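You operate a simulated robot arm through the tools that you are given. There is no shell and no other tool. Be economical: measure what you need, move in short steps, check, and stop when the job is done.

Carry out the task below with a simulated two-armed robot. There is one attempt and no reset: what you move stays moved.

JOB
Pick up the slim purple cone with one hand, pass it to the other hand and put it on the top of the small chest. Set down upright: slim purple cone.

The check looks at the end state, three seconds after you hand in, the way a careful person would. Anything else that was tipped, shoved, dropped, spilled or broken makes it a failure.

ROBOT AND FRAMES
Two 7-joint arms with two-finger parallel grippers on one trunk, on a base that drives. Base frame: it is fixed to the floor where the robot stands at the start and does not move with it; the origin is under the middle of the robot, x ahead of it, y to its left, z up. Units: mm, degrees, N and s.
The left shoulder is at the start at [21, 174, 1562], the right one opposite. With the tool pointing down near the work surface each hand reaches from about 200 to 660 mm from the robot's upright axis, wherever it stands, measured 20 degrees to its own side. Places, roughly: slim purple cone (6x6x12 cm) [500, 200, 1400]; top of the small chest (16x44 cm) [500, 100, 920]. Payload 3.6 kg a hand.
The TCP of each hand is the grasp point between the finger pads, 30 mm short of the fingertips. In the tool frame z runs along the fingers and y along their closing line. Largest opening 110 mm; finger width 20, thickness 10; the body of the gripper, 48 by 112 mm, starts 55 mm behind the TCP.
Orientation is told as [roll, pitch, yaw] about the base's x, y, z axes, in that order, counted from this pose: with the fingers straight down and closing along the base's y, the tool's x points along the base's -x, its y along +y and its z along -z.

CONTROLS
- The arms move only by the tool arm_command. It takes "left_steps", "right_steps" or both (then of equal length, played together; a hand with none holds still); each is a list of rows, each an object (a shift or turn left out is 0, a gripper value left out holds the last) with "slide": the shift along the tool's x, y, z in cm, a list of three; "rot": the turn, a rotation vector about the tool's x, y, z in degrees, a list of three; "fingers": the gripper command, from -1 (fully open) to 1 (shut), values between in proportion. In form: [{"slide": [x, y, z], "rot": [rx, ry, rz], "fingers": fingers}, ...]. A call has 1 to 20 rows; each row shifts and turns the commanded pose from where the row before left it, along the tool's axes as they then stand. A row lasts 0.2 s, in which the tool goes at most 50 mm and 8.6 degrees; a call with a longer step from one row to the next is refused whole, and so is a gripper value outside its range. Where a pose cannot be reached the arm comes as near as it can. A force on the tool above 40 N (or 10 N above the force at the start of the call, whichever is more), or a blocked arm, ends the call early, and 0.2 s more pass. The fingers move at their own pace (about 153 mm/s each) and stop on an object; they squeeze with about 38 N. The grip force told is the motor's: it shows also when the fingers shut on nothing. Time passes only in rows, and 0.2 s behind the last, so rows that do not move let the fingers close. It gives the time, the measured TCP pose, the force on the tool (base axes), the opening and the grip force at its end, in the units of the frame above (readings bear some noise), with the torque about the TCP (base axes, N m) and any sound that the robot's microphone picked up.
- Cameras (640 x 400 px; columns grow to the right, rows downward): "scene" is now at [97.5, 24.1, 1740.7]; the picture's right is [0.26, -0.97, 0.00], its down [-0.52, -0.14, -0.84] and it looks along [0.81, 0.22, -0.54] (base axes); focal length 214 px, centre (320, 200). "left" rides on the left gripper at [72, -17, -103] in its tool frame; the picture's right is [0.23, 0.97, 0.00], its down [-0.76, 0.18, -0.62] and it looks along [-0.61, 0.14, 0.78] (tool axes); focal length 222 px, centre (320, 200). "right" rides on the right gripper at [72, 17, -103] in its tool frame; the picture's right is [-0.23, 0.97, 0.00], its down [-0.76, -0.18, -0.62] and it looks along [-0.61, -0.14, 0.78] (tool axes); focal length 222 px, centre (320, 200). There is no depth. A picture from a camera that has moved, and an enlarged one, comes with that camera's place and axes in the base frame and with its lens.
- grab_frame(camera): a new picture of that camera. The clock stands still meanwhile.
- lift_body(by): slides the trunk up (or, below 0, down) by that many mm; the arms and the scene camera ride with it, the base frame stays. It gives what a move gives, with no picture.
- steer(legs): drives the robot by 1 to 6 legs, each [ahead, left, turn to the left] in mm, mm and degrees, along the robot's own axes; the way and the turn of a leg run together, so that a leg with both is an arc; at most 1500 mm and 180 degrees a leg. The arms and the cameras ride along, it lands a little off, and it stops where it bumps. It gives what a move gives.
- aim_head(pan, tilt): turns the head with the scene camera to pan (to the left, within 86 degrees either way) and tilt (down, from -29 to 69), counted from straight ahead of the robot. It gives what a move gives.
- inspect(camera, box): a new picture of the part [left, top, right, bottom] of that camera's present view, enlarged. The clock stands still meanwhile.
- close_job(): hands the job in; it is judged then, once.

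Work in short steps. Places have to be worked out from the pictures, the camera data and where the tool is seen: move nearer, look again, correct. Check each grasp and each placing, and mend what went wrong. You have 120 turns and 108 pictures in all, those below and enlarged ones among them. Open the grippers and draw the arms clear of the work before you hand the job in, unless the task says otherwise; then end with one line.

The tools are called after "Emit:" as name(argument=value, ...) on one line, values as JSON. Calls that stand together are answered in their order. arm_command: Moves the arms, as the interface text tells. Its arguments: {"type":"object","properties":{"left_steps":{"type":"array"},"right_steps":{"type":"array"}},"required":[]} The other tools are called the same way: lift_body (by) slides the trunk up or down; steer (legs) drives the base; aim_head (pan, tilt) turns the head that bears the scene camera; grab_frame (camera) takes a picture; inspect (camera, box) takes an enlarged picture of a part of a camera's view; close_job () hands the job in.

At the start:

```text
t: 0.0
left_tcp_pos: [268.1, 222.5, 1627.1]
left_ee_rot: [-0.1, 0.1, 0.0]
left_ft_force: [0.8, 0.5, -0.1]
left_torque: [0.01, -0.03, 0.02]
left_gripper_width: 110.1
left_gripper_force: 0.0
right_tcp_pos: [347.6, -26.5, 1557.2]
right_ee_rot: [0.0, -0.1, -0.1]
right_ft_force: [-1.3, 0.2, 0.2]
right_torque: [0.02, -0.01, 0.0]
right_gripper_width: 110.0
right_gripper_force: 0.0
trunk travel left (down, up): [-675.0, 88.0]
robot x, y, heading: [1.5, 0.3, -0.0]
head pan, tilt: [14.9, 32.8]
```

scene: 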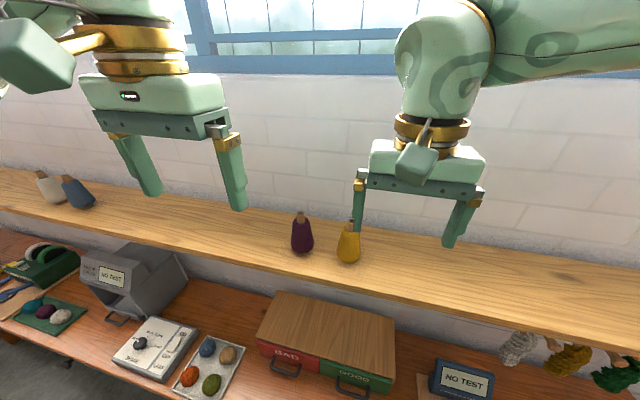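
right: 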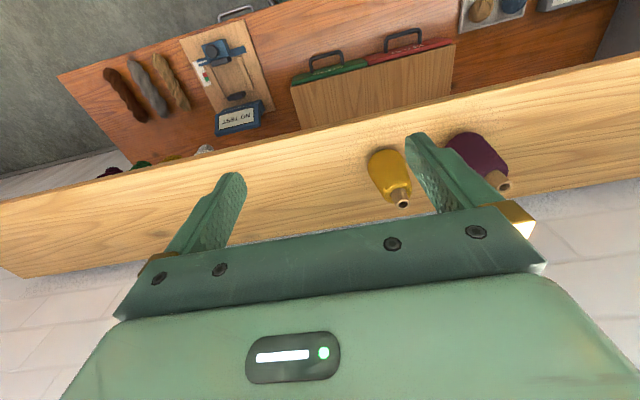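
left: 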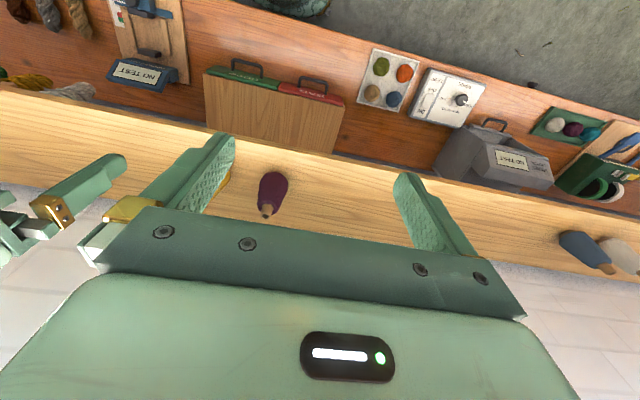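

The two views triangulate the purple cone's tip to about (472, 172, 1447), so the shelf is at about 1327. I'll zoom in on the cones and the chest to check their shape and the spacing around them.

Emit:
inspect(camera="scene", box=[240, 190, 400, 290])

Emit:
inspect(camera="left", box=[180, 60, 380, 230])

Emit:
inspect(camera="scene", box=[230, 270, 430, 400])

```text
4.00 times, centred on (320, 240) of scene
camera zoom: at [97.5, 24.1, 1740.7], right [0.26, -0.97, 0.0], down [-0.52, -0.14, -0.84], along [0.81, 0.22, -0.54], focal length 858 px, centre (320, 40)
```

zoom: 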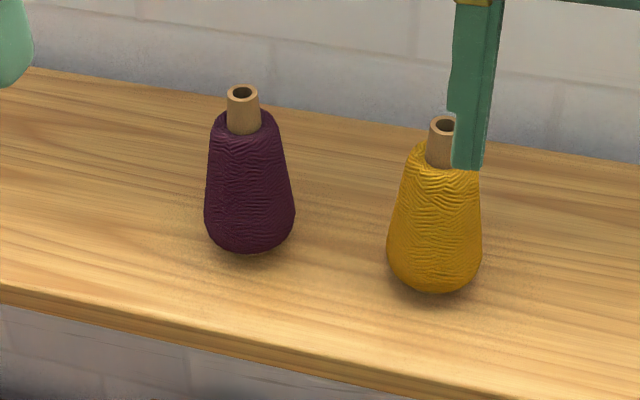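

```text
2.35 times, centred on (280, 145) of left
camera zoom: at [195.6, 205.9, 1731.4], right [-0.23, 0.97, 0.0], down [0.76, 0.18, 0.62], along [0.61, 0.14, -0.78], focal length 523 px, centre (414, 329)
```

zoom: 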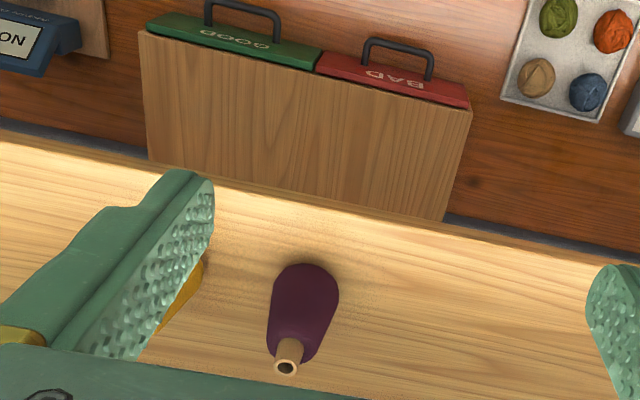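

```text
3.08 times, centred on (330, 335) of scene
camera zoom: at [97.5, 24.1, 1740.7], right [0.26, -0.97, 0.0], down [-0.52, -0.14, -0.84], along [0.81, 0.22, -0.54], focal length 660 px, centre (289, -215)
```

zoom: 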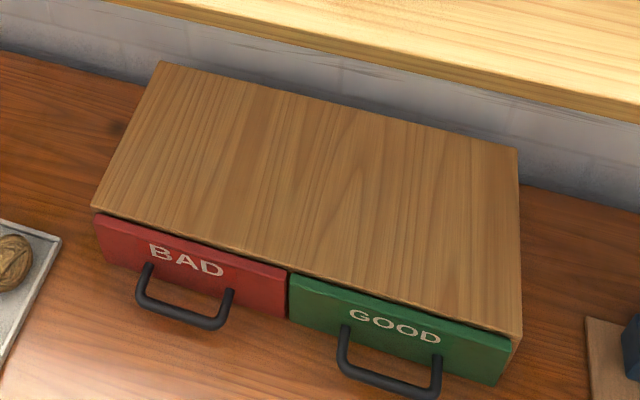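

Purple is at about (472, 172) with the tip at 1447. Yellow is 117 mm to its right, so the fingers will fit between them. I'm moving the left hand to a point above purple.

Emit:
arm_command(left_steps=[{"slide": [-3.4, -0.84, 1.4]}, {"slide": [-3.4, -0.84, 1.4]}, {"slide": [-3.4, -0.84, 1.4]}, {"slide": [-3.4, -0.84, 1.4]}, {"slide": [-3.4, -0.84, 1.4]}, {"slide": [-3.4, -0.84, 1.4]}, {"slide": [0, 0, 0]}])

Emit:
grab_frame(camera="left")

Emit:
grab_frame(camera="scene")

```text
t: 1.6
left_tcp_pos: [472.2, 172.9, 1543.4]
left_ee_rot: [0.0, 0.0, 0.0]
left_ft_force: [-0.4, -0.1, -0.1]
left_torque: [-0.01, -0.01, 0.02]
left_gripper_width: 110.0
left_gripper_force: 0.0
right_tcp_pos: [347.2, -27.9, 1558.5]
right_ee_rot: [0.0, 0.0, -0.1]
right_ft_force: [0.0, -0.2, 0.6]
right_torque: [-0.02, -0.02, -0.02]
right_gripper_width: 110.1
right_gripper_force: 0.1
trunk travel left (down, up): [-675.0, 88.0]
robot x, y, heading: [2.7, -0.5, 0.0]
head pan, tilt: [14.9, 32.8]
```

```text
101 pictures are left
camera left: at [398.9, 156.5, 1648.8], right [-0.23, 0.97, 0.0], down [0.76, 0.18, 0.62], along [0.61, 0.14, -0.78], focal length 222 px, centre (320, 200)
```

left: 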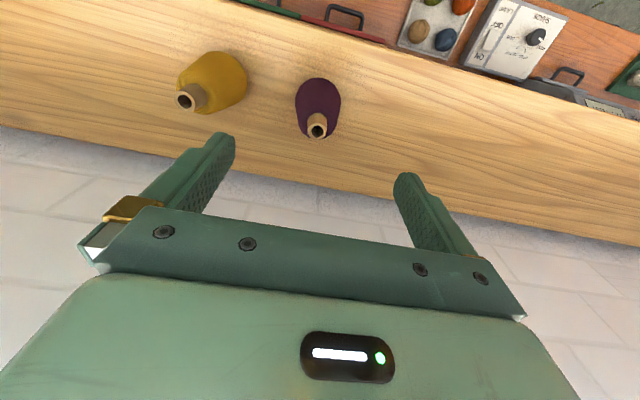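

```text
100 pictures are left
camera scene: at [97.0, 24.3, 1740.7], right [0.26, -0.97, 0.0], down [-0.52, -0.14, -0.84], along [0.81, 0.22, -0.54], focal length 214 px, centre (320, 200)
```

scene: 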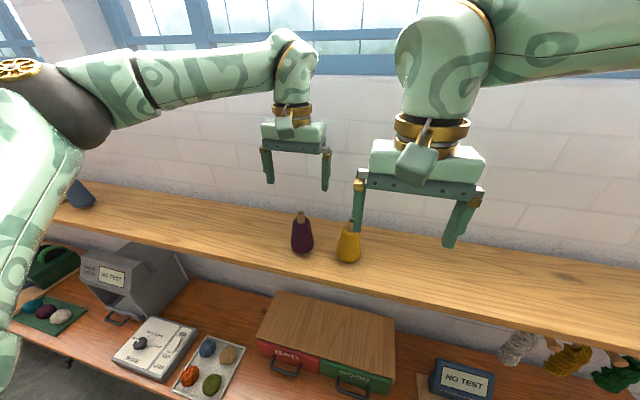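

This view puts the tip at (475, 171), in agreement with the first estimate. I'm descending straight down to 1402.

Emit:
arm_command(left_steps=[{"slide": [-0.2, -0.1, 3]}, {"slide": [0, 0, 3]}, {"slide": [0, 0, 3]}, {"slide": [0, 0, 2.5]}, {"slide": [0, 0, 2.4]}, {"slide": [0, 0, 0]}])

Emit:
grab_frame(camera="left")

Emit:
inspect(camera="scene", box=[240, 170, 400, 270])

```text
t: 3.0
left_tcp_pos: [473.6, 171.4, 1402.9]
left_ee_rot: [0.0, 0.0, 0.1]
left_ft_force: [0.7, -0.1, 1.1]
left_torque: [-0.01, -0.04, -0.04]
left_gripper_width: 110.0
left_gripper_force: 0.1
right_tcp_pos: [347.6, -28.6, 1557.5]
right_ee_rot: [0.0, 0.1, -0.1]
right_ft_force: [-0.7, -0.1, -0.6]
right_torque: [0.07, 0.01, -0.02]
right_gripper_width: 110.1
right_gripper_force: 0.0
trunk travel left (down, up): [-675.0, 88.0]
robot x, y, heading: [0.6, 1.6, 0.2]
head pan, tilt: [14.9, 32.8]
```

```text
99 pictures are left
camera left: at [400.8, 154.3, 1507.2], right [-0.23, 0.97, 0.0], down [0.76, 0.18, 0.62], along [0.61, 0.14, -0.78], focal length 222 px, centre (320, 200)
```

left: 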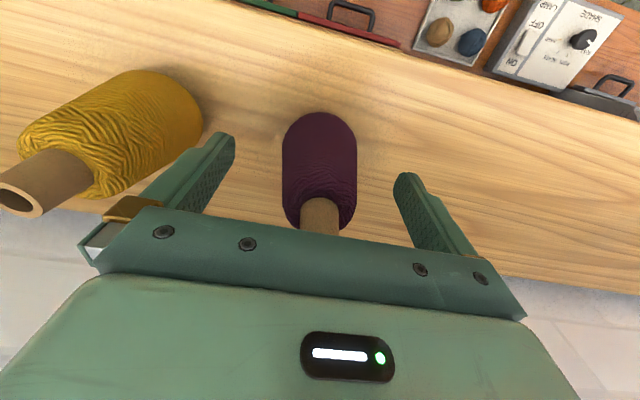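

```text
4.00 times, centred on (320, 220) of scene
camera zoom: at [97.3, 23.9, 1740.7], right [0.26, -0.97, 0.0], down [-0.52, -0.14, -0.84], along [0.81, 0.22, -0.54], focal length 858 px, centre (320, 120)
```

zoom: 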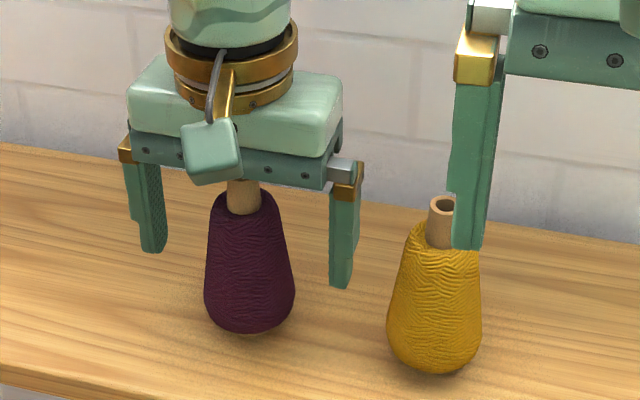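

The cone is centred between the fingers, so I'm closing the left gripper.

Emit:
arm_command(left_steps=[{"fingers": 0.2}, {"fingers": 1}, {}, {}, {}])

Emit:
inspect(camera="scene", box=[240, 170, 400, 270])

```text
t: 4.2
left_tcp_pos: [474.2, 170.9, 1402.5]
left_ee_rot: [0.0, -0.1, -0.1]
left_ft_force: [-0.2, -0.9, -0.5]
left_torque: [0.0, -0.06, 0.0]
left_gripper_width: 50.3
left_gripper_force: 37.9
right_tcp_pos: [347.3, -28.1, 1557.2]
right_ee_rot: [0.0, 0.0, -0.1]
right_ft_force: [-0.1, -0.2, 0.6]
right_torque: [-0.04, 0.01, -0.01]
right_gripper_width: 109.9
right_gripper_force: 0.1
trunk travel left (down, up): [-675.0, 88.0]
robot x, y, heading: [-1.1, -2.0, 0.3]
head pan, tilt: [14.9, 32.8]
```

```text
4.00 times, centred on (320, 220) of scene
camera zoom: at [97.7, 24.1, 1740.7], right [0.26, -0.97, 0.0], down [-0.52, -0.14, -0.84], along [0.81, 0.22, -0.54], focal length 858 px, centre (320, 120)
```

zoom: 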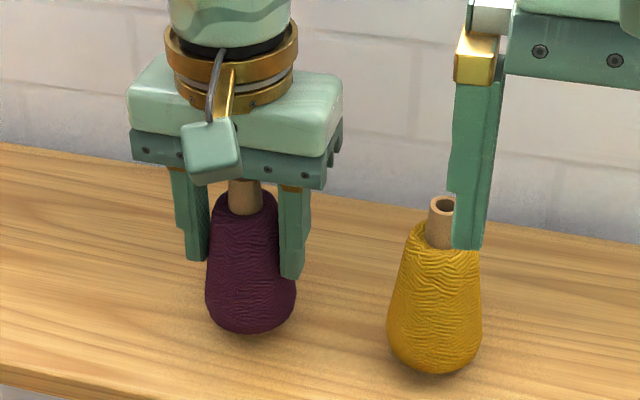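

The left hand has a firm grip at 50 mm wide. I'm lifting slowly, 130 mm straight up.

Emit:
arm_command(left_steps=[{"slide": [0, 0, -0.5]}, {"slide": [0, 0, -1]}, {"slide": [0, 0, -1.5]}, {"slide": [0, 0, -2]}, {"slide": [0, 0, -2.5]}, {"slide": [0, 0, -2.5]}, {"slide": [0, 0, -2]}, {"slide": [0, 0, -1]}, {}])

Emit:
grab_frame(camera="scene")

```text
t: 6.2
left_tcp_pos: [474.9, 170.6, 1534.2]
left_ee_rot: [0.1, 0.0, 0.0]
left_ft_force: [-0.3, 0.0, -1.3]
left_torque: [0.02, 0.01, -0.01]
left_gripper_width: 49.7
left_gripper_force: 37.7
right_tcp_pos: [348.3, -26.8, 1558.1]
right_ee_rot: [0.0, 0.1, -0.2]
right_ft_force: [0.2, 0.1, -0.3]
right_torque: [0.02, -0.02, -0.02]
right_gripper_width: 109.8
right_gripper_force: 0.1
trunk travel left (down, up): [-675.0, 88.0]
robot x, y, heading: [1.2, -0.1, -0.0]
head pan, tilt: [14.9, 32.8]
```

```text
96 pictures are left
camera scene: at [97.9, 24.2, 1740.7], right [0.26, -0.97, 0.0], down [-0.52, -0.14, -0.84], along [0.81, 0.22, -0.54], focal length 214 px, centre (320, 200)
```

scene: 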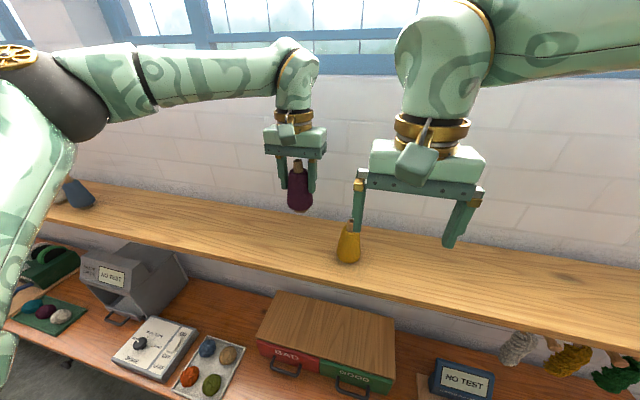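

The cone is held and clear of the shelf. I'm backing the robot away so the handover happens in free space.

Emit:
steer(legs=[[-350, 0, 0]])

Emit:
grab_frame(camera="scene")

```text
t: 8.5
left_tcp_pos: [128.8, 172.4, 1533.4]
left_ee_rot: [0.0, 0.0, 0.2]
left_ft_force: [-0.7, 0.7, -0.9]
left_torque: [-0.02, 0.02, 0.03]
left_gripper_width: 49.7
left_gripper_force: 38.3
right_tcp_pos: [3.7, -27.5, 1556.1]
right_ee_rot: [0.0, 0.0, 0.2]
right_ft_force: [0.1, 0.2, 0.1]
right_torque: [-0.01, 0.04, 0.02]
right_gripper_width: 109.9
right_gripper_force: 0.1
trunk travel left (down, up): [-675.0, 88.0]
robot x, y, heading: [-345.6, -1.4, 0.3]
head pan, tilt: [14.9, 32.8]
```

```text
95 pictures are left
camera scene: at [-247.5, 23.8, 1740.5], right [0.26, -0.97, 0.0], down [-0.52, -0.14, -0.84], along [0.81, 0.22, -0.54], focal length 214 px, centre (320, 200)
```

scene: 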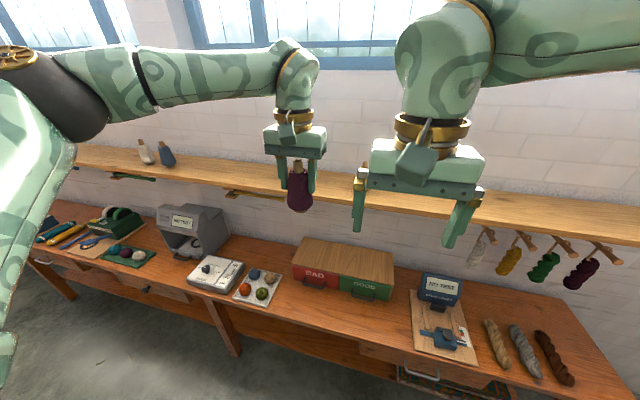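

There's plenty of free room here. I'm moving the right hand slightly forward, right and down, then tilting its fingers to point ahead at 30° below horizontal.

Emit:
arm_command(right_steps=[{"slide": [-2, -3, 2]}, {"slide": [-2, -3, 2]}, {"slide": [-2, -3, 2]}, {"rot": [0, -8.5, 0]}, {"rot": [0, -8.5, 0]}, {"rot": [0, -8.5, 0]}, {"rot": [0, -8.5, 0]}, {"rot": [0, -8.5, 0]}, {"rot": [0, -8.5, 0]}, {"rot": [0, -8.5, 0]}, {}])

Emit:
grab_frame(camera="scene")

Emit:
grab_frame(camera="right")

```text
t: 10.9
left_tcp_pos: [127.5, 172.5, 1533.2]
left_ee_rot: [0.0, 0.0, 0.2]
left_ft_force: [-0.6, 0.9, -1.7]
left_torque: [0.02, 0.03, -0.04]
left_gripper_width: 49.6
left_gripper_force: 38.2
right_tcp_pos: [60.8, -116.5, 1496.3]
right_ee_rot: [0.0, -59.7, -0.1]
right_ft_force: [0.4, -0.3, 0.2]
right_torque: [0.01, 0.02, 0.0]
right_gripper_width: 110.1
right_gripper_force: 0.1
trunk travel left (down, up): [-675.0, 88.0]
robot x, y, heading: [-348.5, 0.6, 0.1]
head pan, tilt: [14.9, 32.8]
```

```text
94 pictures are left
camera scene: at [-249.2, 23.5, 1740.7], right [0.26, -0.97, 0.0], down [-0.52, -0.14, -0.84], along [0.81, 0.22, -0.54], focal length 214 px, centre (320, 200)
```

scene: 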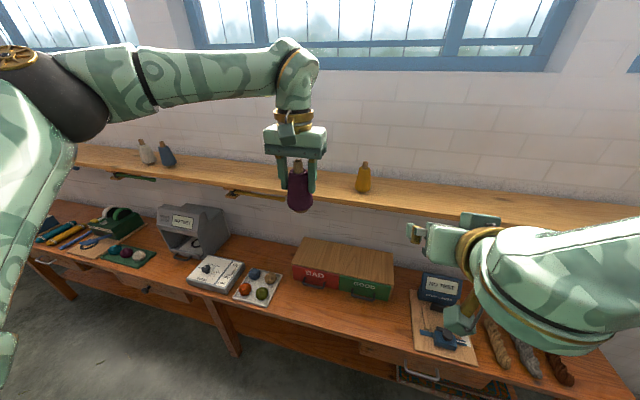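

```text
93 pictures are left
camera right: at [-65.1, -100.8, 1486.1], right [0.11, 0.97, 0.2], down [-0.15, -0.18, 0.97], along [0.98, -0.14, 0.13], focal length 222 px, centre (320, 200)
```

right: 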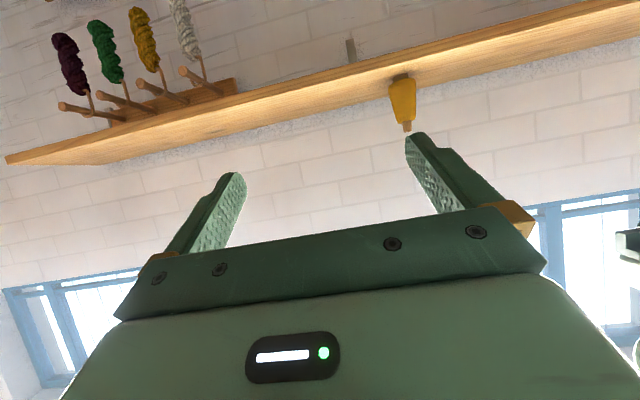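

The right hand reached that orientation. Next I'll bring the cone towards the middle and turn the left gripper 90° about the vertical, so that the two hands' fingers cross rather than collide.

Emit:
arm_command(left_steps=[{"slide": [0, -2.8, 0]}, {"slide": [0, -2.8, 0]}, {"slide": [0, -2.8, 0]}, {"slide": [0, -2.8, 0]}, {"rot": [0, 0, 8.2]}, {"rot": [0, 0, 8.2]}, {"rot": [0, 0, 8.2]}, {"rot": [0, 0, 8.2]}, {"rot": [0, 0, 8.2]}, {"rot": [0, 0, 8.2]}, {"rot": [0, 0, 8.2]}, {"rot": [0, 0, 8.2]}, {"rot": [0, 0, 8.2]}, {"rot": [0, 0, 8.2]}, {"rot": [0, 0, 8]}, {}])

Emit:
grab_frame(camera="scene")

Emit:
grab_frame(camera="right")

```text
t: 14.3
left_tcp_pos: [126.7, 60.1, 1532.7]
left_ee_rot: [-0.1, -0.1, -13.5]
left_ft_force: [0.6, -0.7, -1.2]
left_torque: [-0.02, 0.0, -0.02]
left_gripper_width: 49.6
left_gripper_force: 38.0
left hand out of reach, approached as far as the arm can: row 7, 8, 9, 10, 11, 12, 13, 14, 15
right_tcp_pos: [62.1, -118.0, 1497.9]
right_ee_rot: [0.2, -59.5, -0.1]
right_ft_force: [0.5, -0.2, 0.2]
right_torque: [-0.02, 0.03, -0.02]
right_gripper_width: 110.1
right_gripper_force: 0.0
trunk travel left (down, up): [-675.0, 88.0]
robot x, y, heading: [-345.2, 3.3, 0.3]
head pan, tilt: [14.9, 32.8]
```

```text
92 pictures are left
camera scene: at [-249.3, 23.5, 1740.7], right [0.26, -0.97, 0.0], down [-0.52, -0.14, -0.84], along [0.81, 0.22, -0.54], focal length 214 px, centre (320, 200)
```

scene: 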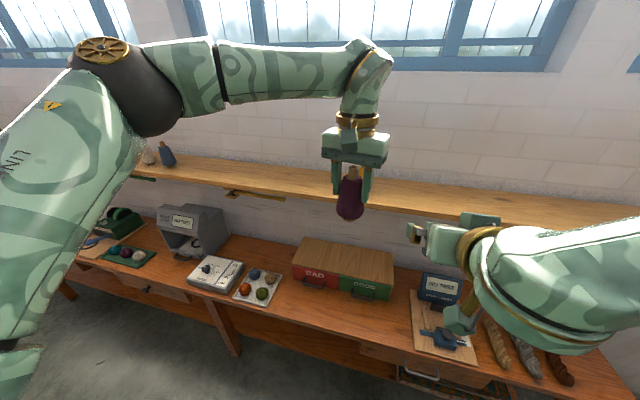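

```text
91 pictures are left
camera right: at [-65.1, -100.8, 1486.3], right [0.11, 0.97, 0.2], down [-0.15, -0.18, 0.97], along [0.98, -0.14, 0.13], focal length 222 px, centre (320, 200)
```

right: 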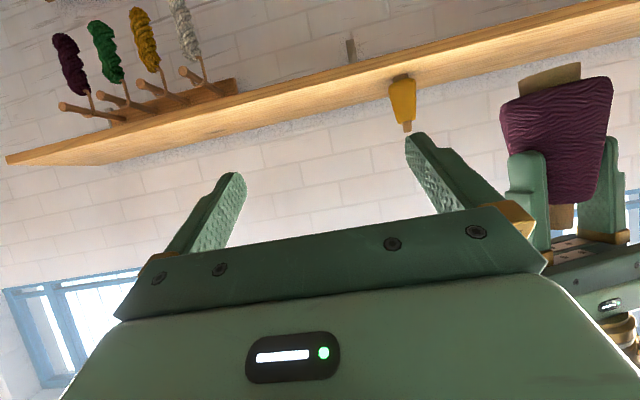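

The left wrist can't turn that way. I'll try the opposite direction with a small step first.

Emit:
arm_command(left_steps=[{"rot": [0, 0, -8]}, {"rot": [0, 0, -8]}, {"rot": [0, 0, -8]}, {}])

```text
t: 15.3
left_tcp_pos: [127.9, 60.4, 1533.8]
left_ee_rot: [0.0, -0.1, 10.5]
left_ft_force: [0.6, 0.5, -1.8]
left_torque: [0.01, 0.04, 0.0]
left_gripper_width: 49.5
left_gripper_force: 38.0
right_tcp_pos: [62.2, -118.3, 1497.9]
right_ee_rot: [0.2, -59.6, 0.0]
right_ft_force: [1.0, 0.1, 0.8]
right_torque: [0.01, 0.01, 0.01]
right_gripper_width: 110.0
right_gripper_force: 0.1
trunk travel left (down, up): [-675.0, 88.0]
robot x, y, heading: [-348.3, -2.3, 0.0]
head pan, tilt: [14.9, 32.8]
```

Commands start from the measured pose, so I'll carry on turning in the positive yaw direction.

Emit:
arm_command(left_steps=[{"rot": [0, 0, -8]}, {"rot": [0, 0, -8]}, {"rot": [0, 0, -8]}, {"rot": [0, 0, -8]}, {"rot": [0, 0, -8]}, {"rot": [0, 0, -8]}, {"rot": [0, 0, -8]}, {"rot": [0, 0, -8]}, {"rot": [0, 0, -8]}, {"rot": [0, 0, -7.5]}, {}])

Emit:
grab_frame(camera="scene")

```text
t: 17.7
left_tcp_pos: [128.7, 61.0, 1534.0]
left_ee_rot: [0.0, 0.0, 90.1]
left_ft_force: [-0.1, -0.3, -1.8]
left_torque: [0.02, -0.02, -0.01]
left_gripper_width: 49.6
left_gripper_force: 37.6
right_tcp_pos: [61.0, -117.2, 1498.0]
right_ee_rot: [0.1, -59.5, 0.1]
right_ft_force: [0.4, 0.9, 0.1]
right_torque: [-0.01, 0.01, 0.01]
right_gripper_width: 109.9
right_gripper_force: 0.0
trunk travel left (down, up): [-675.0, 88.0]
robot x, y, heading: [-346.8, 0.3, 0.0]
head pan, tilt: [14.9, 32.8]
```

```text
90 pictures are left
camera scene: at [-249.3, 23.6, 1740.7], right [0.26, -0.97, 0.0], down [-0.52, -0.14, -0.84], along [0.81, 0.22, -0.54], focal length 214 px, centre (320, 200)
```

scene: 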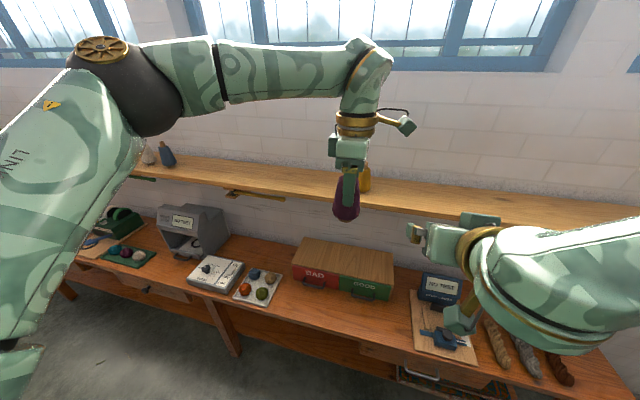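

The left hand is at 90° yaw. I'm backing the right hand off 50 mm and then shifting it left to line up behind the cone.

Emit:
arm_command(right_steps=[{"slide": [1.25, 0, -2.15]}, {"slide": [1.25, 0, -2.15]}, {"slide": [0, 3.6, 0]}, {"slide": [0, 3.6, 0]}, {"slide": [0, 3.6, 0]}, {"slide": [0, 3.6, 0]}, {"slide": [0, 3.5, 0]}, {}])

Emit:
grab_frame(camera="right")

Emit:
grab_frame(camera="scene")

```text
t: 19.5
left_tcp_pos: [127.3, 59.2, 1533.5]
left_ee_rot: [0.0, -0.1, 90.0]
left_ft_force: [0.6, 0.1, -1.6]
left_torque: [0.01, 0.06, 0.03]
left_gripper_width: 49.6
left_gripper_force: 37.8
right_tcp_pos: [33.5, 76.0, 1502.3]
right_ee_rot: [0.2, -59.5, -0.1]
right_ft_force: [-0.2, -0.3, 0.5]
right_torque: [0.05, 0.03, -0.03]
right_gripper_width: 110.1
right_gripper_force: 0.1
right hand out of reach, approached as far as the arm can: row 1, 2
trunk travel left (down, up): [-675.0, 88.0]
robot x, y, heading: [-345.6, 1.1, 0.1]
head pan, tilt: [14.9, 32.8]
```

```text
89 pictures are left
camera right: at [-92.9, 93.0, 1491.1], right [0.11, 0.97, 0.2], down [-0.15, -0.18, 0.97], along [0.98, -0.14, 0.13], focal length 222 px, centre (320, 200)
```

right: 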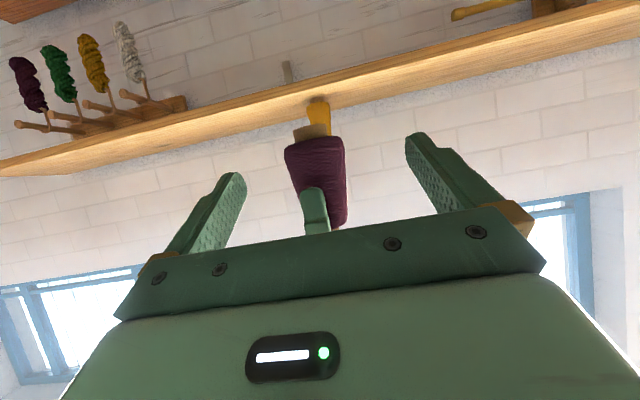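

```text
88 pictures are left
camera scene: at [-249.3, 22.6, 1740.7], right [0.26, -0.97, 0.0], down [-0.52, -0.14, -0.84], along [0.81, 0.22, -0.54], focal length 214 px, centre (320, 200)
```

scene: 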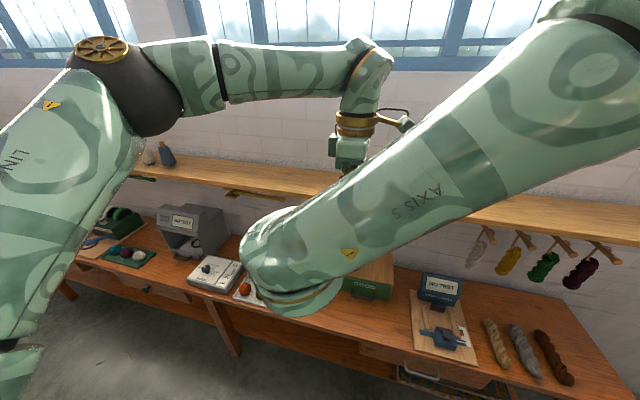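

The right arm is cramped here, and its forearm would hit the left hand as it moved forward. I'll reverse the arrangement: left hand back to yaw 0, and right hand retreating to the right and yawing about 85° so it approaches from the side.

Emit:
arm_command(right_steps=[{"slide": [0, -4.4, 0]}, {"slide": [0, -4.4, 0]}, {"slide": [0, -4.4, 0]}, {"slide": [0, -4.4, 0]}, {"slide": [-1.5, -4, 2.5]}, {"slide": [-1.5, -2, 2.5]}, {}])

Emit:
arm_command(left_steps=[{"rot": [0, 0, 8.2]}, {"rot": [0, 0, 8.2]}, {"rot": [0, 0, 8.2]}, {"rot": [0, 0, 8.2]}, {"rot": [0, 0, 8.2]}, {"rot": [0, 0, 8.2]}, {"rot": [0, 0, 8.2]}, {"rot": [0, 0, 8.2]}, {"rot": [0, 0, 8.2]}, {"rot": [0, 0, 8.2]}, {"rot": [0, 0, 8]}, {}], right_steps=[{"rot": [-7.34, 0, -4.29]}, {"rot": [-7.34, 0, -4.29]}, {"rot": [-7.34, 0, -4.29]}, {"rot": [-7.34, 0, -4.29]}, {"rot": [-7.34, 0, -4.29]}, {"rot": [-7.34, 0, -4.29]}, {"rot": [-7.34, 0, -4.29]}, {"rot": [-7.34, 0, -4.29]}, {"rot": [-7.34, 0, -4.29]}, {"rot": [-7.34, 0, -4.29]}, {}, {}])

Emit:
grab_frame(camera="scene")

Emit:
grab_frame(camera="right")

```text
t: 21.1
left_tcp_pos: [127.3, 61.3, 1534.7]
left_ee_rot: [0.0, 0.1, 90.0]
left_ft_force: [-0.3, 0.0, -1.8]
left_torque: [-0.05, 0.03, 0.04]
left_gripper_width: 49.6
left_gripper_force: 38.3
right_tcp_pos: [91.2, -158.4, 1503.9]
right_ee_rot: [0.0, -59.6, 0.1]
right_ft_force: [-0.1, -1.0, -0.4]
right_torque: [0.04, -0.01, 0.01]
right_gripper_width: 110.1
right_gripper_force: 0.1
trunk travel left (down, up): [-675.0, 88.0]
robot x, y, heading: [-344.2, -0.6, 0.3]
head pan, tilt: [14.9, 32.8]
```

```text
t: 23.7
left_tcp_pos: [126.5, 59.8, 1534.3]
left_ee_rot: [-0.1, 0.0, 0.0]
left_ft_force: [-0.1, 0.5, -2.4]
left_torque: [0.02, 0.05, 0.02]
left_gripper_width: 49.5
left_gripper_force: 37.9
right_tcp_pos: [91.9, -157.8, 1502.1]
right_ee_rot: [0.4, -59.6, 50.8]
right_ft_force: [0.4, -0.5, 0.6]
right_torque: [0.02, 0.02, -0.01]
right_gripper_width: 110.1
right_gripper_force: 0.1
right hand out of reach, approached as far as the arm can: row 7, 8, 9, 10
trunk travel left (down, up): [-675.0, 88.0]
robot x, y, heading: [-348.2, -1.8, 0.3]
head pan, tilt: [14.9, 32.8]
```

```text
87 pictures are left
camera scene: at [-249.3, 23.6, 1740.7], right [0.26, -0.97, 0.0], down [-0.52, -0.14, -0.84], along [0.81, 0.22, -0.54], focal length 214 px, centre (320, 200)
```

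scene: 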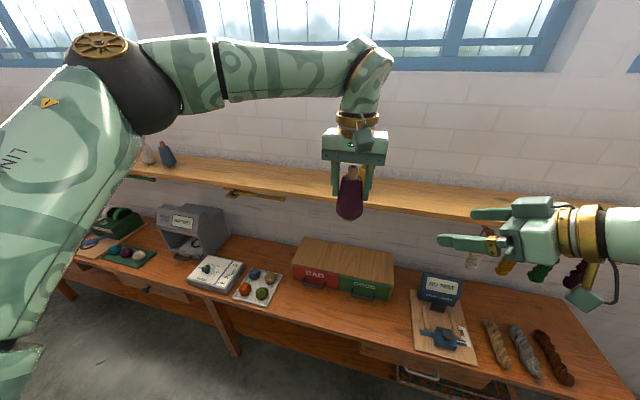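

```text
86 pictures are left
camera right: at [0.0, -245.5, 1490.6], right [-0.69, 0.7, 0.2], down [0.04, -0.23, 0.97], along [0.73, 0.68, 0.13], focal length 222 px, centre (320, 200)
```

right: 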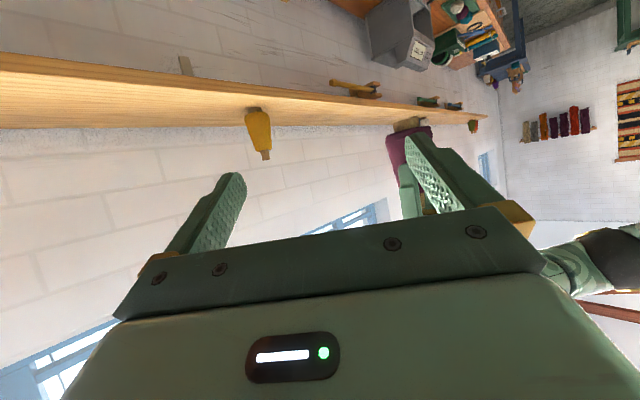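

Right yaw stops at 51°, which is still usable if the left yaws about −13° so the fingers interleave. From this view the cone base is at about 1457. I'm turning the left and lining the right hand up 110 mm short of the cone.

Emit:
arm_command(left_steps=[{"rot": [0, 0, 6.2]}, {"rot": [0, 0, 6.2]}, {}, {}, {}], right_steps=[{"slide": [-0.74, 2.79, 1.65]}, {"slide": [-0.74, 2.79, 1.65]}, {"slide": [-0.74, 2.79, 1.65]}, {"slide": [-0.74, 2.79, 1.65]}, {}])

Emit:
grab_frame(camera="scene")

Emit:
grab_frame(camera="right")

```text
t: 24.9
left_tcp_pos: [126.6, 60.8, 1534.8]
left_ee_rot: [-0.1, -0.1, -12.4]
left_ft_force: [-0.4, -1.0, -1.8]
left_torque: [-0.01, -0.02, 0.0]
left_gripper_width: 49.4
left_gripper_force: 38.4
right_tcp_pos: [49.5, -31.6, 1495.8]
right_ee_rot: [0.5, -59.7, 50.8]
right_ft_force: [-0.2, 0.1, -1.1]
right_torque: [-0.03, 0.0, 0.01]
right_gripper_width: 110.0
right_gripper_force: 0.2
trunk travel left (down, up): [-675.0, 88.0]
robot x, y, heading: [-347.4, 0.6, 0.1]
head pan, tilt: [14.9, 32.8]
```

```text
85 pictures are left
camera scene: at [-249.5, 22.8, 1740.7], right [0.26, -0.97, 0.0], down [-0.52, -0.14, -0.84], along [0.81, 0.22, -0.54], focal length 214 px, centre (320, 200)
```

scene: 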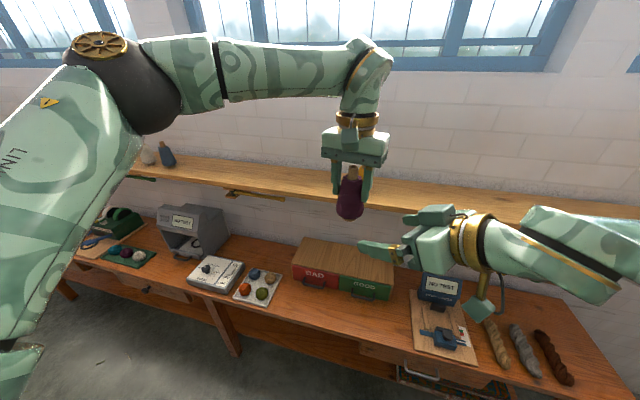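

```text
84 pictures are left
camera right: at [-42.6, -119.7, 1483.1], right [-0.69, 0.7, 0.2], down [0.04, -0.23, 0.97], along [0.73, 0.67, 0.13], focal length 222 px, centre (320, 200)
```

right: 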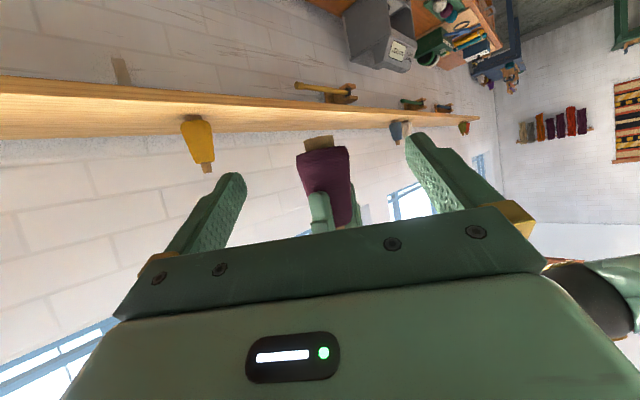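

Aligned, with the cone base again at 1457. I'm advancing the right hand 70 mm horizontally along its heading, then checking.

Emit:
arm_command(right_steps=[{"slide": [-0.885, -0.03, 1.51]}, {"slide": [-0.885, -0.03, 1.51]}, {"slide": [-0.885, -0.03, 1.51]}, {"slide": [-0.885, -0.03, 1.51]}, {}])

Emit:
inspect(camera="scene", box=[280, 100, 480, 300])

Emit:
grab_frame(camera="right")

```text
t: 26.1
left_tcp_pos: [127.3, 61.6, 1534.5]
left_ee_rot: [0.0, 0.1, -12.3]
left_ft_force: [0.5, -0.2, -1.2]
left_torque: [0.0, 0.02, 0.01]
left_gripper_width: 49.8
left_gripper_force: 38.2
right_tcp_pos: [95.9, 22.9, 1494.6]
right_ee_rot: [0.5, -59.7, 50.8]
right_ft_force: [-0.9, -1.1, 0.2]
right_torque: [0.0, -0.03, 0.04]
right_gripper_width: 110.1
right_gripper_force: 0.0
trunk travel left (down, up): [-675.0, 88.0]
robot x, y, heading: [-348.0, 1.0, 0.0]
head pan, tilt: [14.9, 32.8]
```

```text
2.00 times, centred on (380, 200) of scene
camera zoom: at [-249.5, 23.2, 1740.7], right [0.26, -0.97, 0.0], down [-0.52, -0.14, -0.84], along [0.81, 0.22, -0.54], focal length 429 px, centre (200, 200)
```

zoom: 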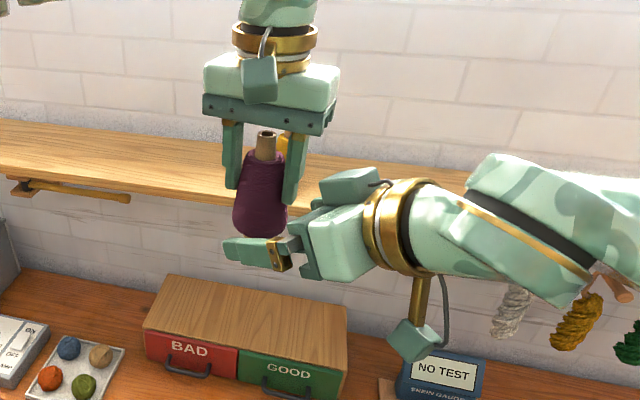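

```text
82 pictures are left
camera right: at [2.2, -65.6, 1483.4], right [-0.69, 0.7, 0.2], down [0.04, -0.23, 0.97], along [0.73, 0.67, 0.13], focal length 222 px, centre (320, 200)
```

right: 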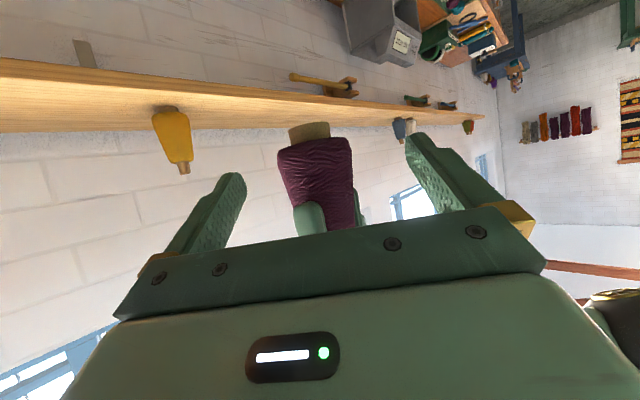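

Geometry looks right. I'm advancing the last 38 mm.

Emit:
arm_command(right_steps=[{"slide": [-0.64, 0, 1.09]}, {"slide": [-0.64, 0, 1.09]}, {"slide": [-0.64, 0, 1.09]}, {}])

Emit:
inspect(camera="scene", box=[280, 100, 480, 300])

Emit:
grab_frame(camera="right")

Emit:
grab_frame(camera="left")

```text
t: 27.1
left_tcp_pos: [127.8, 60.1, 1533.7]
left_ee_rot: [0.0, 0.0, -12.4]
left_ft_force: [0.2, -0.3, -1.1]
left_torque: [0.01, 0.01, 0.0]
left_gripper_width: 49.8
left_gripper_force: 38.3
right_tcp_pos: [120.0, 52.1, 1495.8]
right_ee_rot: [0.4, -59.6, 50.9]
right_ft_force: [-0.6, -1.7, 0.3]
right_torque: [0.02, 0.0, -0.03]
right_gripper_width: 109.8
right_gripper_force: 0.1
trunk travel left (down, up): [-675.0, 88.0]
robot x, y, heading: [-346.2, -3.0, 0.1]
head pan, tilt: [14.9, 32.8]
```

```text
2.00 times, centred on (380, 200) of scene
camera zoom: at [-249.2, 23.7, 1740.7], right [0.26, -0.97, 0.0], down [-0.52, -0.14, -0.84], along [0.81, 0.22, -0.54], focal length 429 px, centre (200, 200)
```

zoom: 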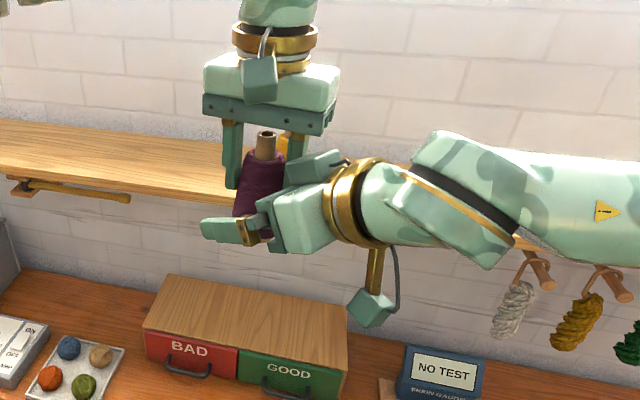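

```text
80 pictures are left
camera right: at [26.9, -36.6, 1483.4], right [-0.69, 0.7, 0.2], down [0.05, -0.23, 0.97], along [0.73, 0.68, 0.13], focal length 222 px, centre (320, 200)
```

right: 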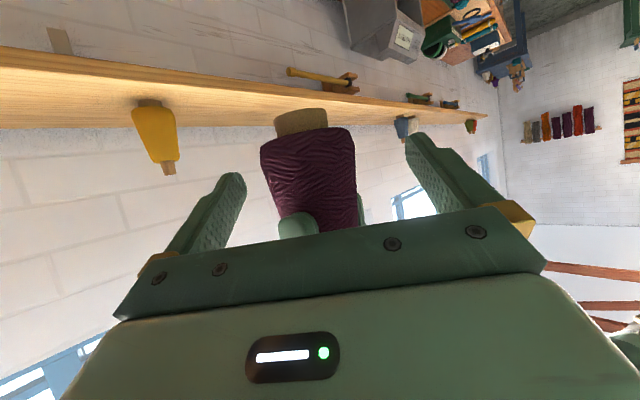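

```text
79 pictures are left
camera left: at [53.4, 60.0, 1638.5], right [-0.01, 1.0, 0.0], down [0.78, 0.01, 0.62], along [0.62, 0.01, -0.78], focal length 222 px, centre (320, 200)
```

left: 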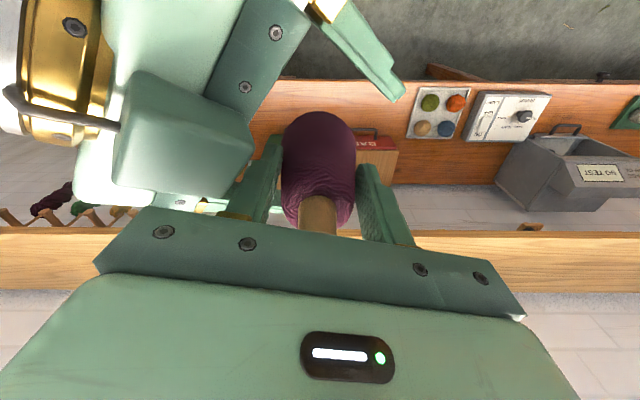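

Both hands are aligned on the cone, so I'm closing the right gripper.

Emit:
arm_command(right_steps=[{"fingers": 0}, {"fingers": 0.2}, {"fingers": 1}, {}, {}])

Emit:
grab_frame(camera="right")

Emit:
grab_frame(camera="left")

```text
t: 28.3
left_tcp_pos: [127.1, 61.7, 1533.7]
left_ee_rot: [0.0, 0.3, -12.2]
left_ft_force: [-29.6, 22.8, 5.6]
left_torque: [0.96, 1.31, 0.05]
left_gripper_width: 49.5
left_gripper_force: 38.2
right_tcp_pos: [122.6, 49.1, 1494.7]
right_ee_rot: [0.3, -59.5, 50.3]
right_ft_force: [30.6, -23.9, -5.6]
right_torque: [-0.13, -0.07, -0.53]
right_gripper_width: 56.3
right_gripper_force: 38.0
trunk travel left (down, up): [-675.0, 88.0]
robot x, y, heading: [-345.0, 0.7, 0.4]
head pan, tilt: [14.9, 32.8]
```

```text
78 pictures are left
camera right: at [28.7, -38.0, 1483.3], right [-0.68, 0.71, 0.2], down [0.04, -0.23, 0.97], along [0.73, 0.67, 0.13], focal length 222 px, centre (320, 200)
```

right: 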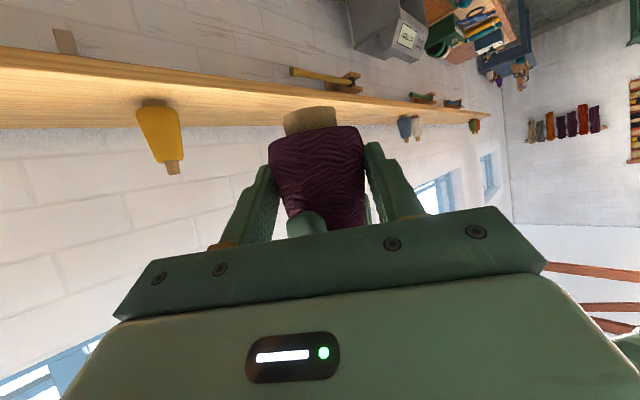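

```text
77 pictures are left
camera left: at [52.9, 60.1, 1638.9], right [-0.02, 1.0, 0.0], down [0.79, 0.01, 0.62], along [0.62, 0.01, -0.79], focal length 222 px, centre (320, 200)
```

left: 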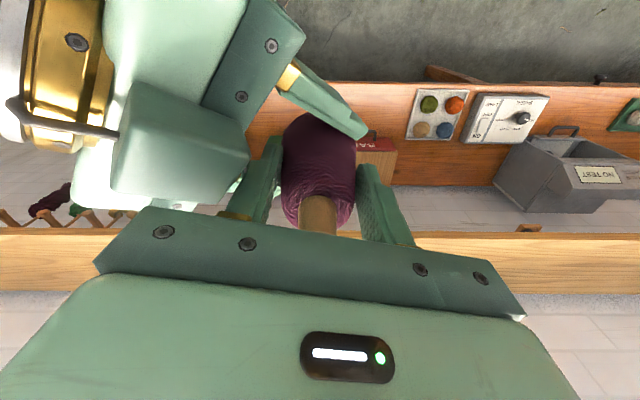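

Gripped at 56 mm, but there's about 38 N of sideways load along the right hand's closing line, so it's slightly off-centre. I'm nudging the right hand with that force to centre it.

Emit:
arm_command(right_steps=[{"slide": [0, -0.15, 0]}, {"slide": [0, -0.1, 0]}, {}, {}])

```text
t: 29.3
left_tcp_pos: [127.2, 61.7, 1533.0]
left_ee_rot: [-0.1, 0.2, -12.3]
left_ft_force: [-20.7, 22.6, 4.0]
left_torque: [1.01, 0.96, -0.03]
left_gripper_width: 49.5
left_gripper_force: 38.1
right_tcp_pos: [123.7, 48.3, 1494.9]
right_ee_rot: [0.5, -59.7, 50.4]
right_ft_force: [21.0, -22.7, -3.3]
right_torque: [-0.22, -0.12, -0.32]
right_gripper_width: 56.1
right_gripper_force: 37.3
trunk travel left (down, up): [-675.0, 88.0]
robot x, y, heading: [-345.3, -3.6, 0.3]
head pan, tilt: [14.9, 32.8]
```

The load is falling, so I'll continue the same way.

Emit:
arm_command(right_steps=[{"slide": [0, -0.2, 0]}, {"slide": [0, -0.2, 0]}, {}, {}])

```text
t: 30.3
left_tcp_pos: [128.4, 60.2, 1534.1]
left_ee_rot: [0.1, 0.0, -12.5]
left_ft_force: [-0.4, 4.6, 0.0]
left_torque: [0.15, -0.05, -0.18]
left_gripper_width: 49.6
left_gripper_force: 38.0
right_tcp_pos: [123.4, 47.2, 1494.9]
right_ee_rot: [0.4, -59.8, 51.0]
right_ft_force: [0.7, -5.2, 0.7]
right_torque: [0.05, 0.11, 0.17]
right_gripper_width: 56.1
right_gripper_force: 38.1
trunk travel left (down, up): [-675.0, 88.0]
robot x, y, heading: [-352.3, -3.3, 0.0]
head pan, tilt: [14.9, 32.8]
```

The load is now near zero. I'll open the left hand just enough to release (about 60 mm), then raise it straight up off the cone.

Emit:
arm_command(left_steps=[{"fingers": 0.05}, {"fingers": -0.07}, {}])

Emit:
grab_frame(camera="left")

```text
t: 31.1
left_tcp_pos: [128.5, 63.0, 1533.7]
left_ee_rot: [0.0, -0.2, -12.3]
left_ft_force: [15.6, 6.3, -0.5]
left_torque: [-0.14, 0.45, 0.46]
left_gripper_width: 54.2
left_gripper_force: 0.1
right_tcp_pos: [123.1, 48.4, 1495.7]
right_ee_rot: [0.3, -59.7, 51.0]
right_ft_force: [-14.5, -7.3, 0.5]
right_torque: [0.44, -1.01, -0.27]
right_gripper_width: 56.0
right_gripper_force: 38.1
trunk travel left (down, up): [-675.0, 88.0]
robot x, y, heading: [-349.1, 0.5, 0.2]
head pan, tilt: [14.9, 32.8]
```

```text
76 pictures are left
camera left: at [53.9, 60.3, 1638.5], right [-0.02, 1.0, 0.0], down [0.78, 0.01, 0.62], along [0.62, 0.01, -0.78], focal length 222 px, centre (320, 200)
```

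left: 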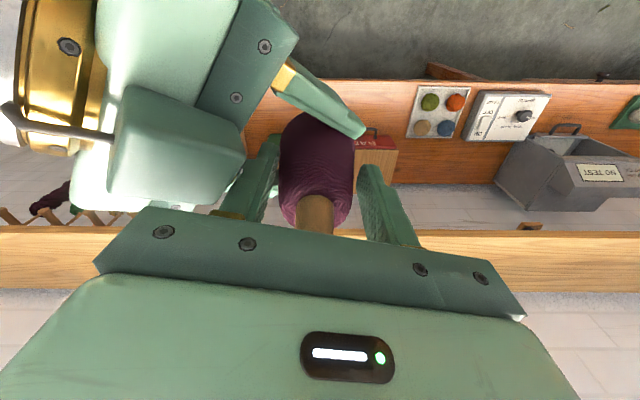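

The cone is released on the left, with a small side contact between the fingers. I'm easing the left hand straight up in small steps and watching the force.

Emit:
arm_command(left_steps=[{"slide": [0, 0, -0.3]}, {"slide": [0, 0, -0.4]}, {"slide": [0, 0, -0.5]}, {}])

Emit:
grab_frame(camera="right")

```text
t: 32.1
left_tcp_pos: [127.2, 60.7, 1540.6]
left_ee_rot: [-0.1, 0.1, -12.3]
left_ft_force: [7.7, 15.0, -9.2]
left_torque: [0.03, -0.01, 0.01]
left_gripper_width: 51.0
left_gripper_force: 0.0
left hand out of reach, approached as far as the arm can: row 3
right_tcp_pos: [126.1, 47.0, 1495.2]
right_ee_rot: [0.3, -59.5, 50.7]
right_ft_force: [-8.6, -15.7, 7.9]
right_torque: [0.75, -0.4, 0.02]
right_gripper_width: 55.9
right_gripper_force: 37.8
trunk travel left (down, up): [-675.0, 88.0]
robot x, y, heading: [-347.7, -2.1, 0.1]
head pan, tilt: [14.9, 32.8]
```

```text
75 pictures are left
camera right: at [32.7, -41.1, 1483.1], right [-0.68, 0.7, 0.2], down [0.04, -0.23, 0.97], along [0.73, 0.67, 0.13], focal length 222 px, centre (320, 200)
```

right: 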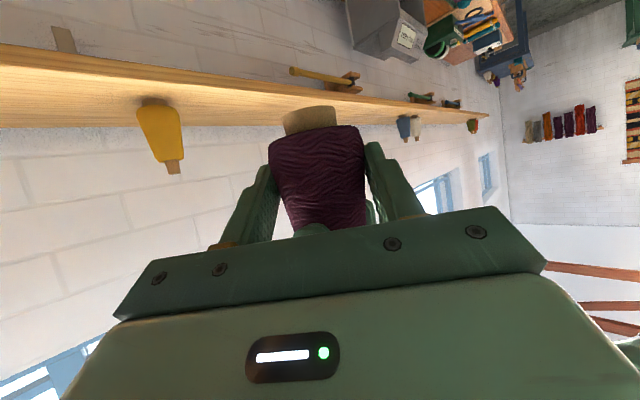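

The left hand is at its upward reach limit, and its near finger is touching the right palm. Instead I'll hold the left still at its current width and lower the right hand with the cone.

Emit:
arm_command(left_steps=[{"fingers": 0.05}, {}, {}, {}, {}, {}, {}], right_steps=[{}, {"slide": [0.43, 0, 0.25]}, {"slide": [0.43, 0, 0.25]}, {"slide": [0.43, 0, 0.25]}, {"slide": [0.43, 0, 0.25]}, {"slide": [0.43, 0, 0.25]}, {}])

Emit:
grab_frame(camera="left")

Emit:
inspect(camera="scene", box=[280, 100, 480, 300])

```text
t: 33.7
left_tcp_pos: [127.2, 59.0, 1542.5]
left_ee_rot: [-0.1, 0.0, -12.4]
left_ft_force: [-0.2, 0.8, 0.0]
left_torque: [-0.01, -0.01, 0.01]
left_gripper_width: 52.3
left_gripper_force: 0.0
right_tcp_pos: [123.5, 47.2, 1469.6]
right_ee_rot: [0.4, -59.6, 50.9]
right_ft_force: [0.1, -0.3, -1.4]
right_torque: [-0.02, 0.03, 0.0]
right_gripper_width: 55.9
right_gripper_force: 38.2
trunk travel left (down, up): [-675.0, 88.0]
robot x, y, heading: [-346.6, 0.7, 0.3]
head pan, tilt: [14.9, 32.8]
```

```text
74 pictures are left
camera left: at [52.9, 59.0, 1645.9], right [-0.01, 1.0, 0.0], down [0.78, 0.01, 0.62], along [0.62, 0.01, -0.78], focal length 222 px, centre (320, 200)
```

left: 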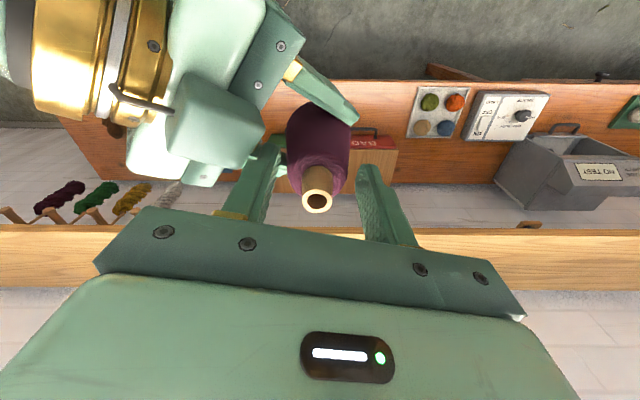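

```text
2.00 times, centred on (380, 200) of scene
camera zoom: at [-249.3, 23.7, 1740.7], right [0.26, -0.97, 0.0], down [-0.52, -0.14, -0.84], along [0.81, 0.22, -0.54], focal length 429 px, centre (200, 200)
```

zoom: 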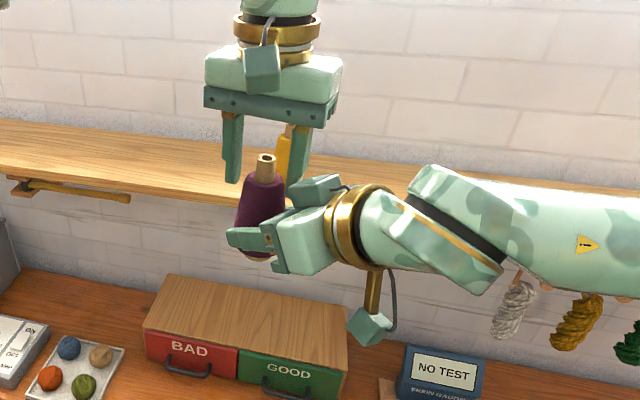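

There's no contact force and the right hand now carries the cone. I'm lowering it another 80 mm to clear the left hand completely.

Emit:
arm_command(right_steps=[{"slide": [0.86, 0, 0.5]}, {"slide": [1.29, 0, 0.76]}, {"slide": [1.72, 0, 1.0]}, {"slide": [1.72, 0, 1.0]}, {"slide": [1.29, 0, 0.76]}, {}])

Emit:
grab_frame(camera="left")

Emit:
inspect(camera="scene", box=[280, 140, 480, 340])

```text
t: 35.1
left_tcp_pos: [126.5, 60.0, 1540.8]
left_ee_rot: [0.0, 0.0, -12.4]
left_ft_force: [-0.4, -0.2, 0.5]
left_torque: [-0.03, 0.03, -0.02]
left_gripper_width: 52.3
left_gripper_force: 0.1
right_tcp_pos: [124.2, 46.8, 1390.8]
right_ee_rot: [0.5, -59.6, 50.8]
right_ft_force: [0.3, 0.3, -1.6]
right_torque: [-0.01, 0.06, 0.02]
right_gripper_width: 56.0
right_gripper_force: 38.6
trunk travel left (down, up): [-675.0, 88.0]
robot x, y, heading: [-344.5, -0.7, 0.1]
head pan, tilt: [14.9, 32.8]
```

```text
72 pictures are left
camera left: at [53.1, 59.3, 1645.7], right [-0.01, 1.0, 0.0], down [0.78, 0.01, 0.62], along [0.62, 0.01, -0.78], focal length 222 px, centre (320, 200)
```

left: 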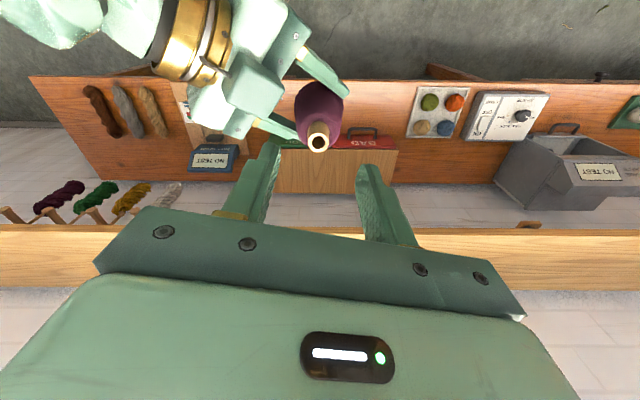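

```text
2.00 times, centred on (380, 240) of scene
camera zoom: at [-249.3, 23.7, 1740.7], right [0.26, -0.97, 0.0], down [-0.52, -0.14, -0.84], along [0.81, 0.22, -0.54], focal length 429 px, centre (200, 120)
```

zoom: 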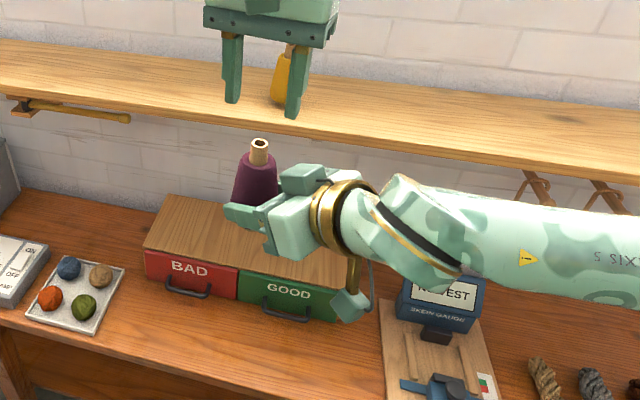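

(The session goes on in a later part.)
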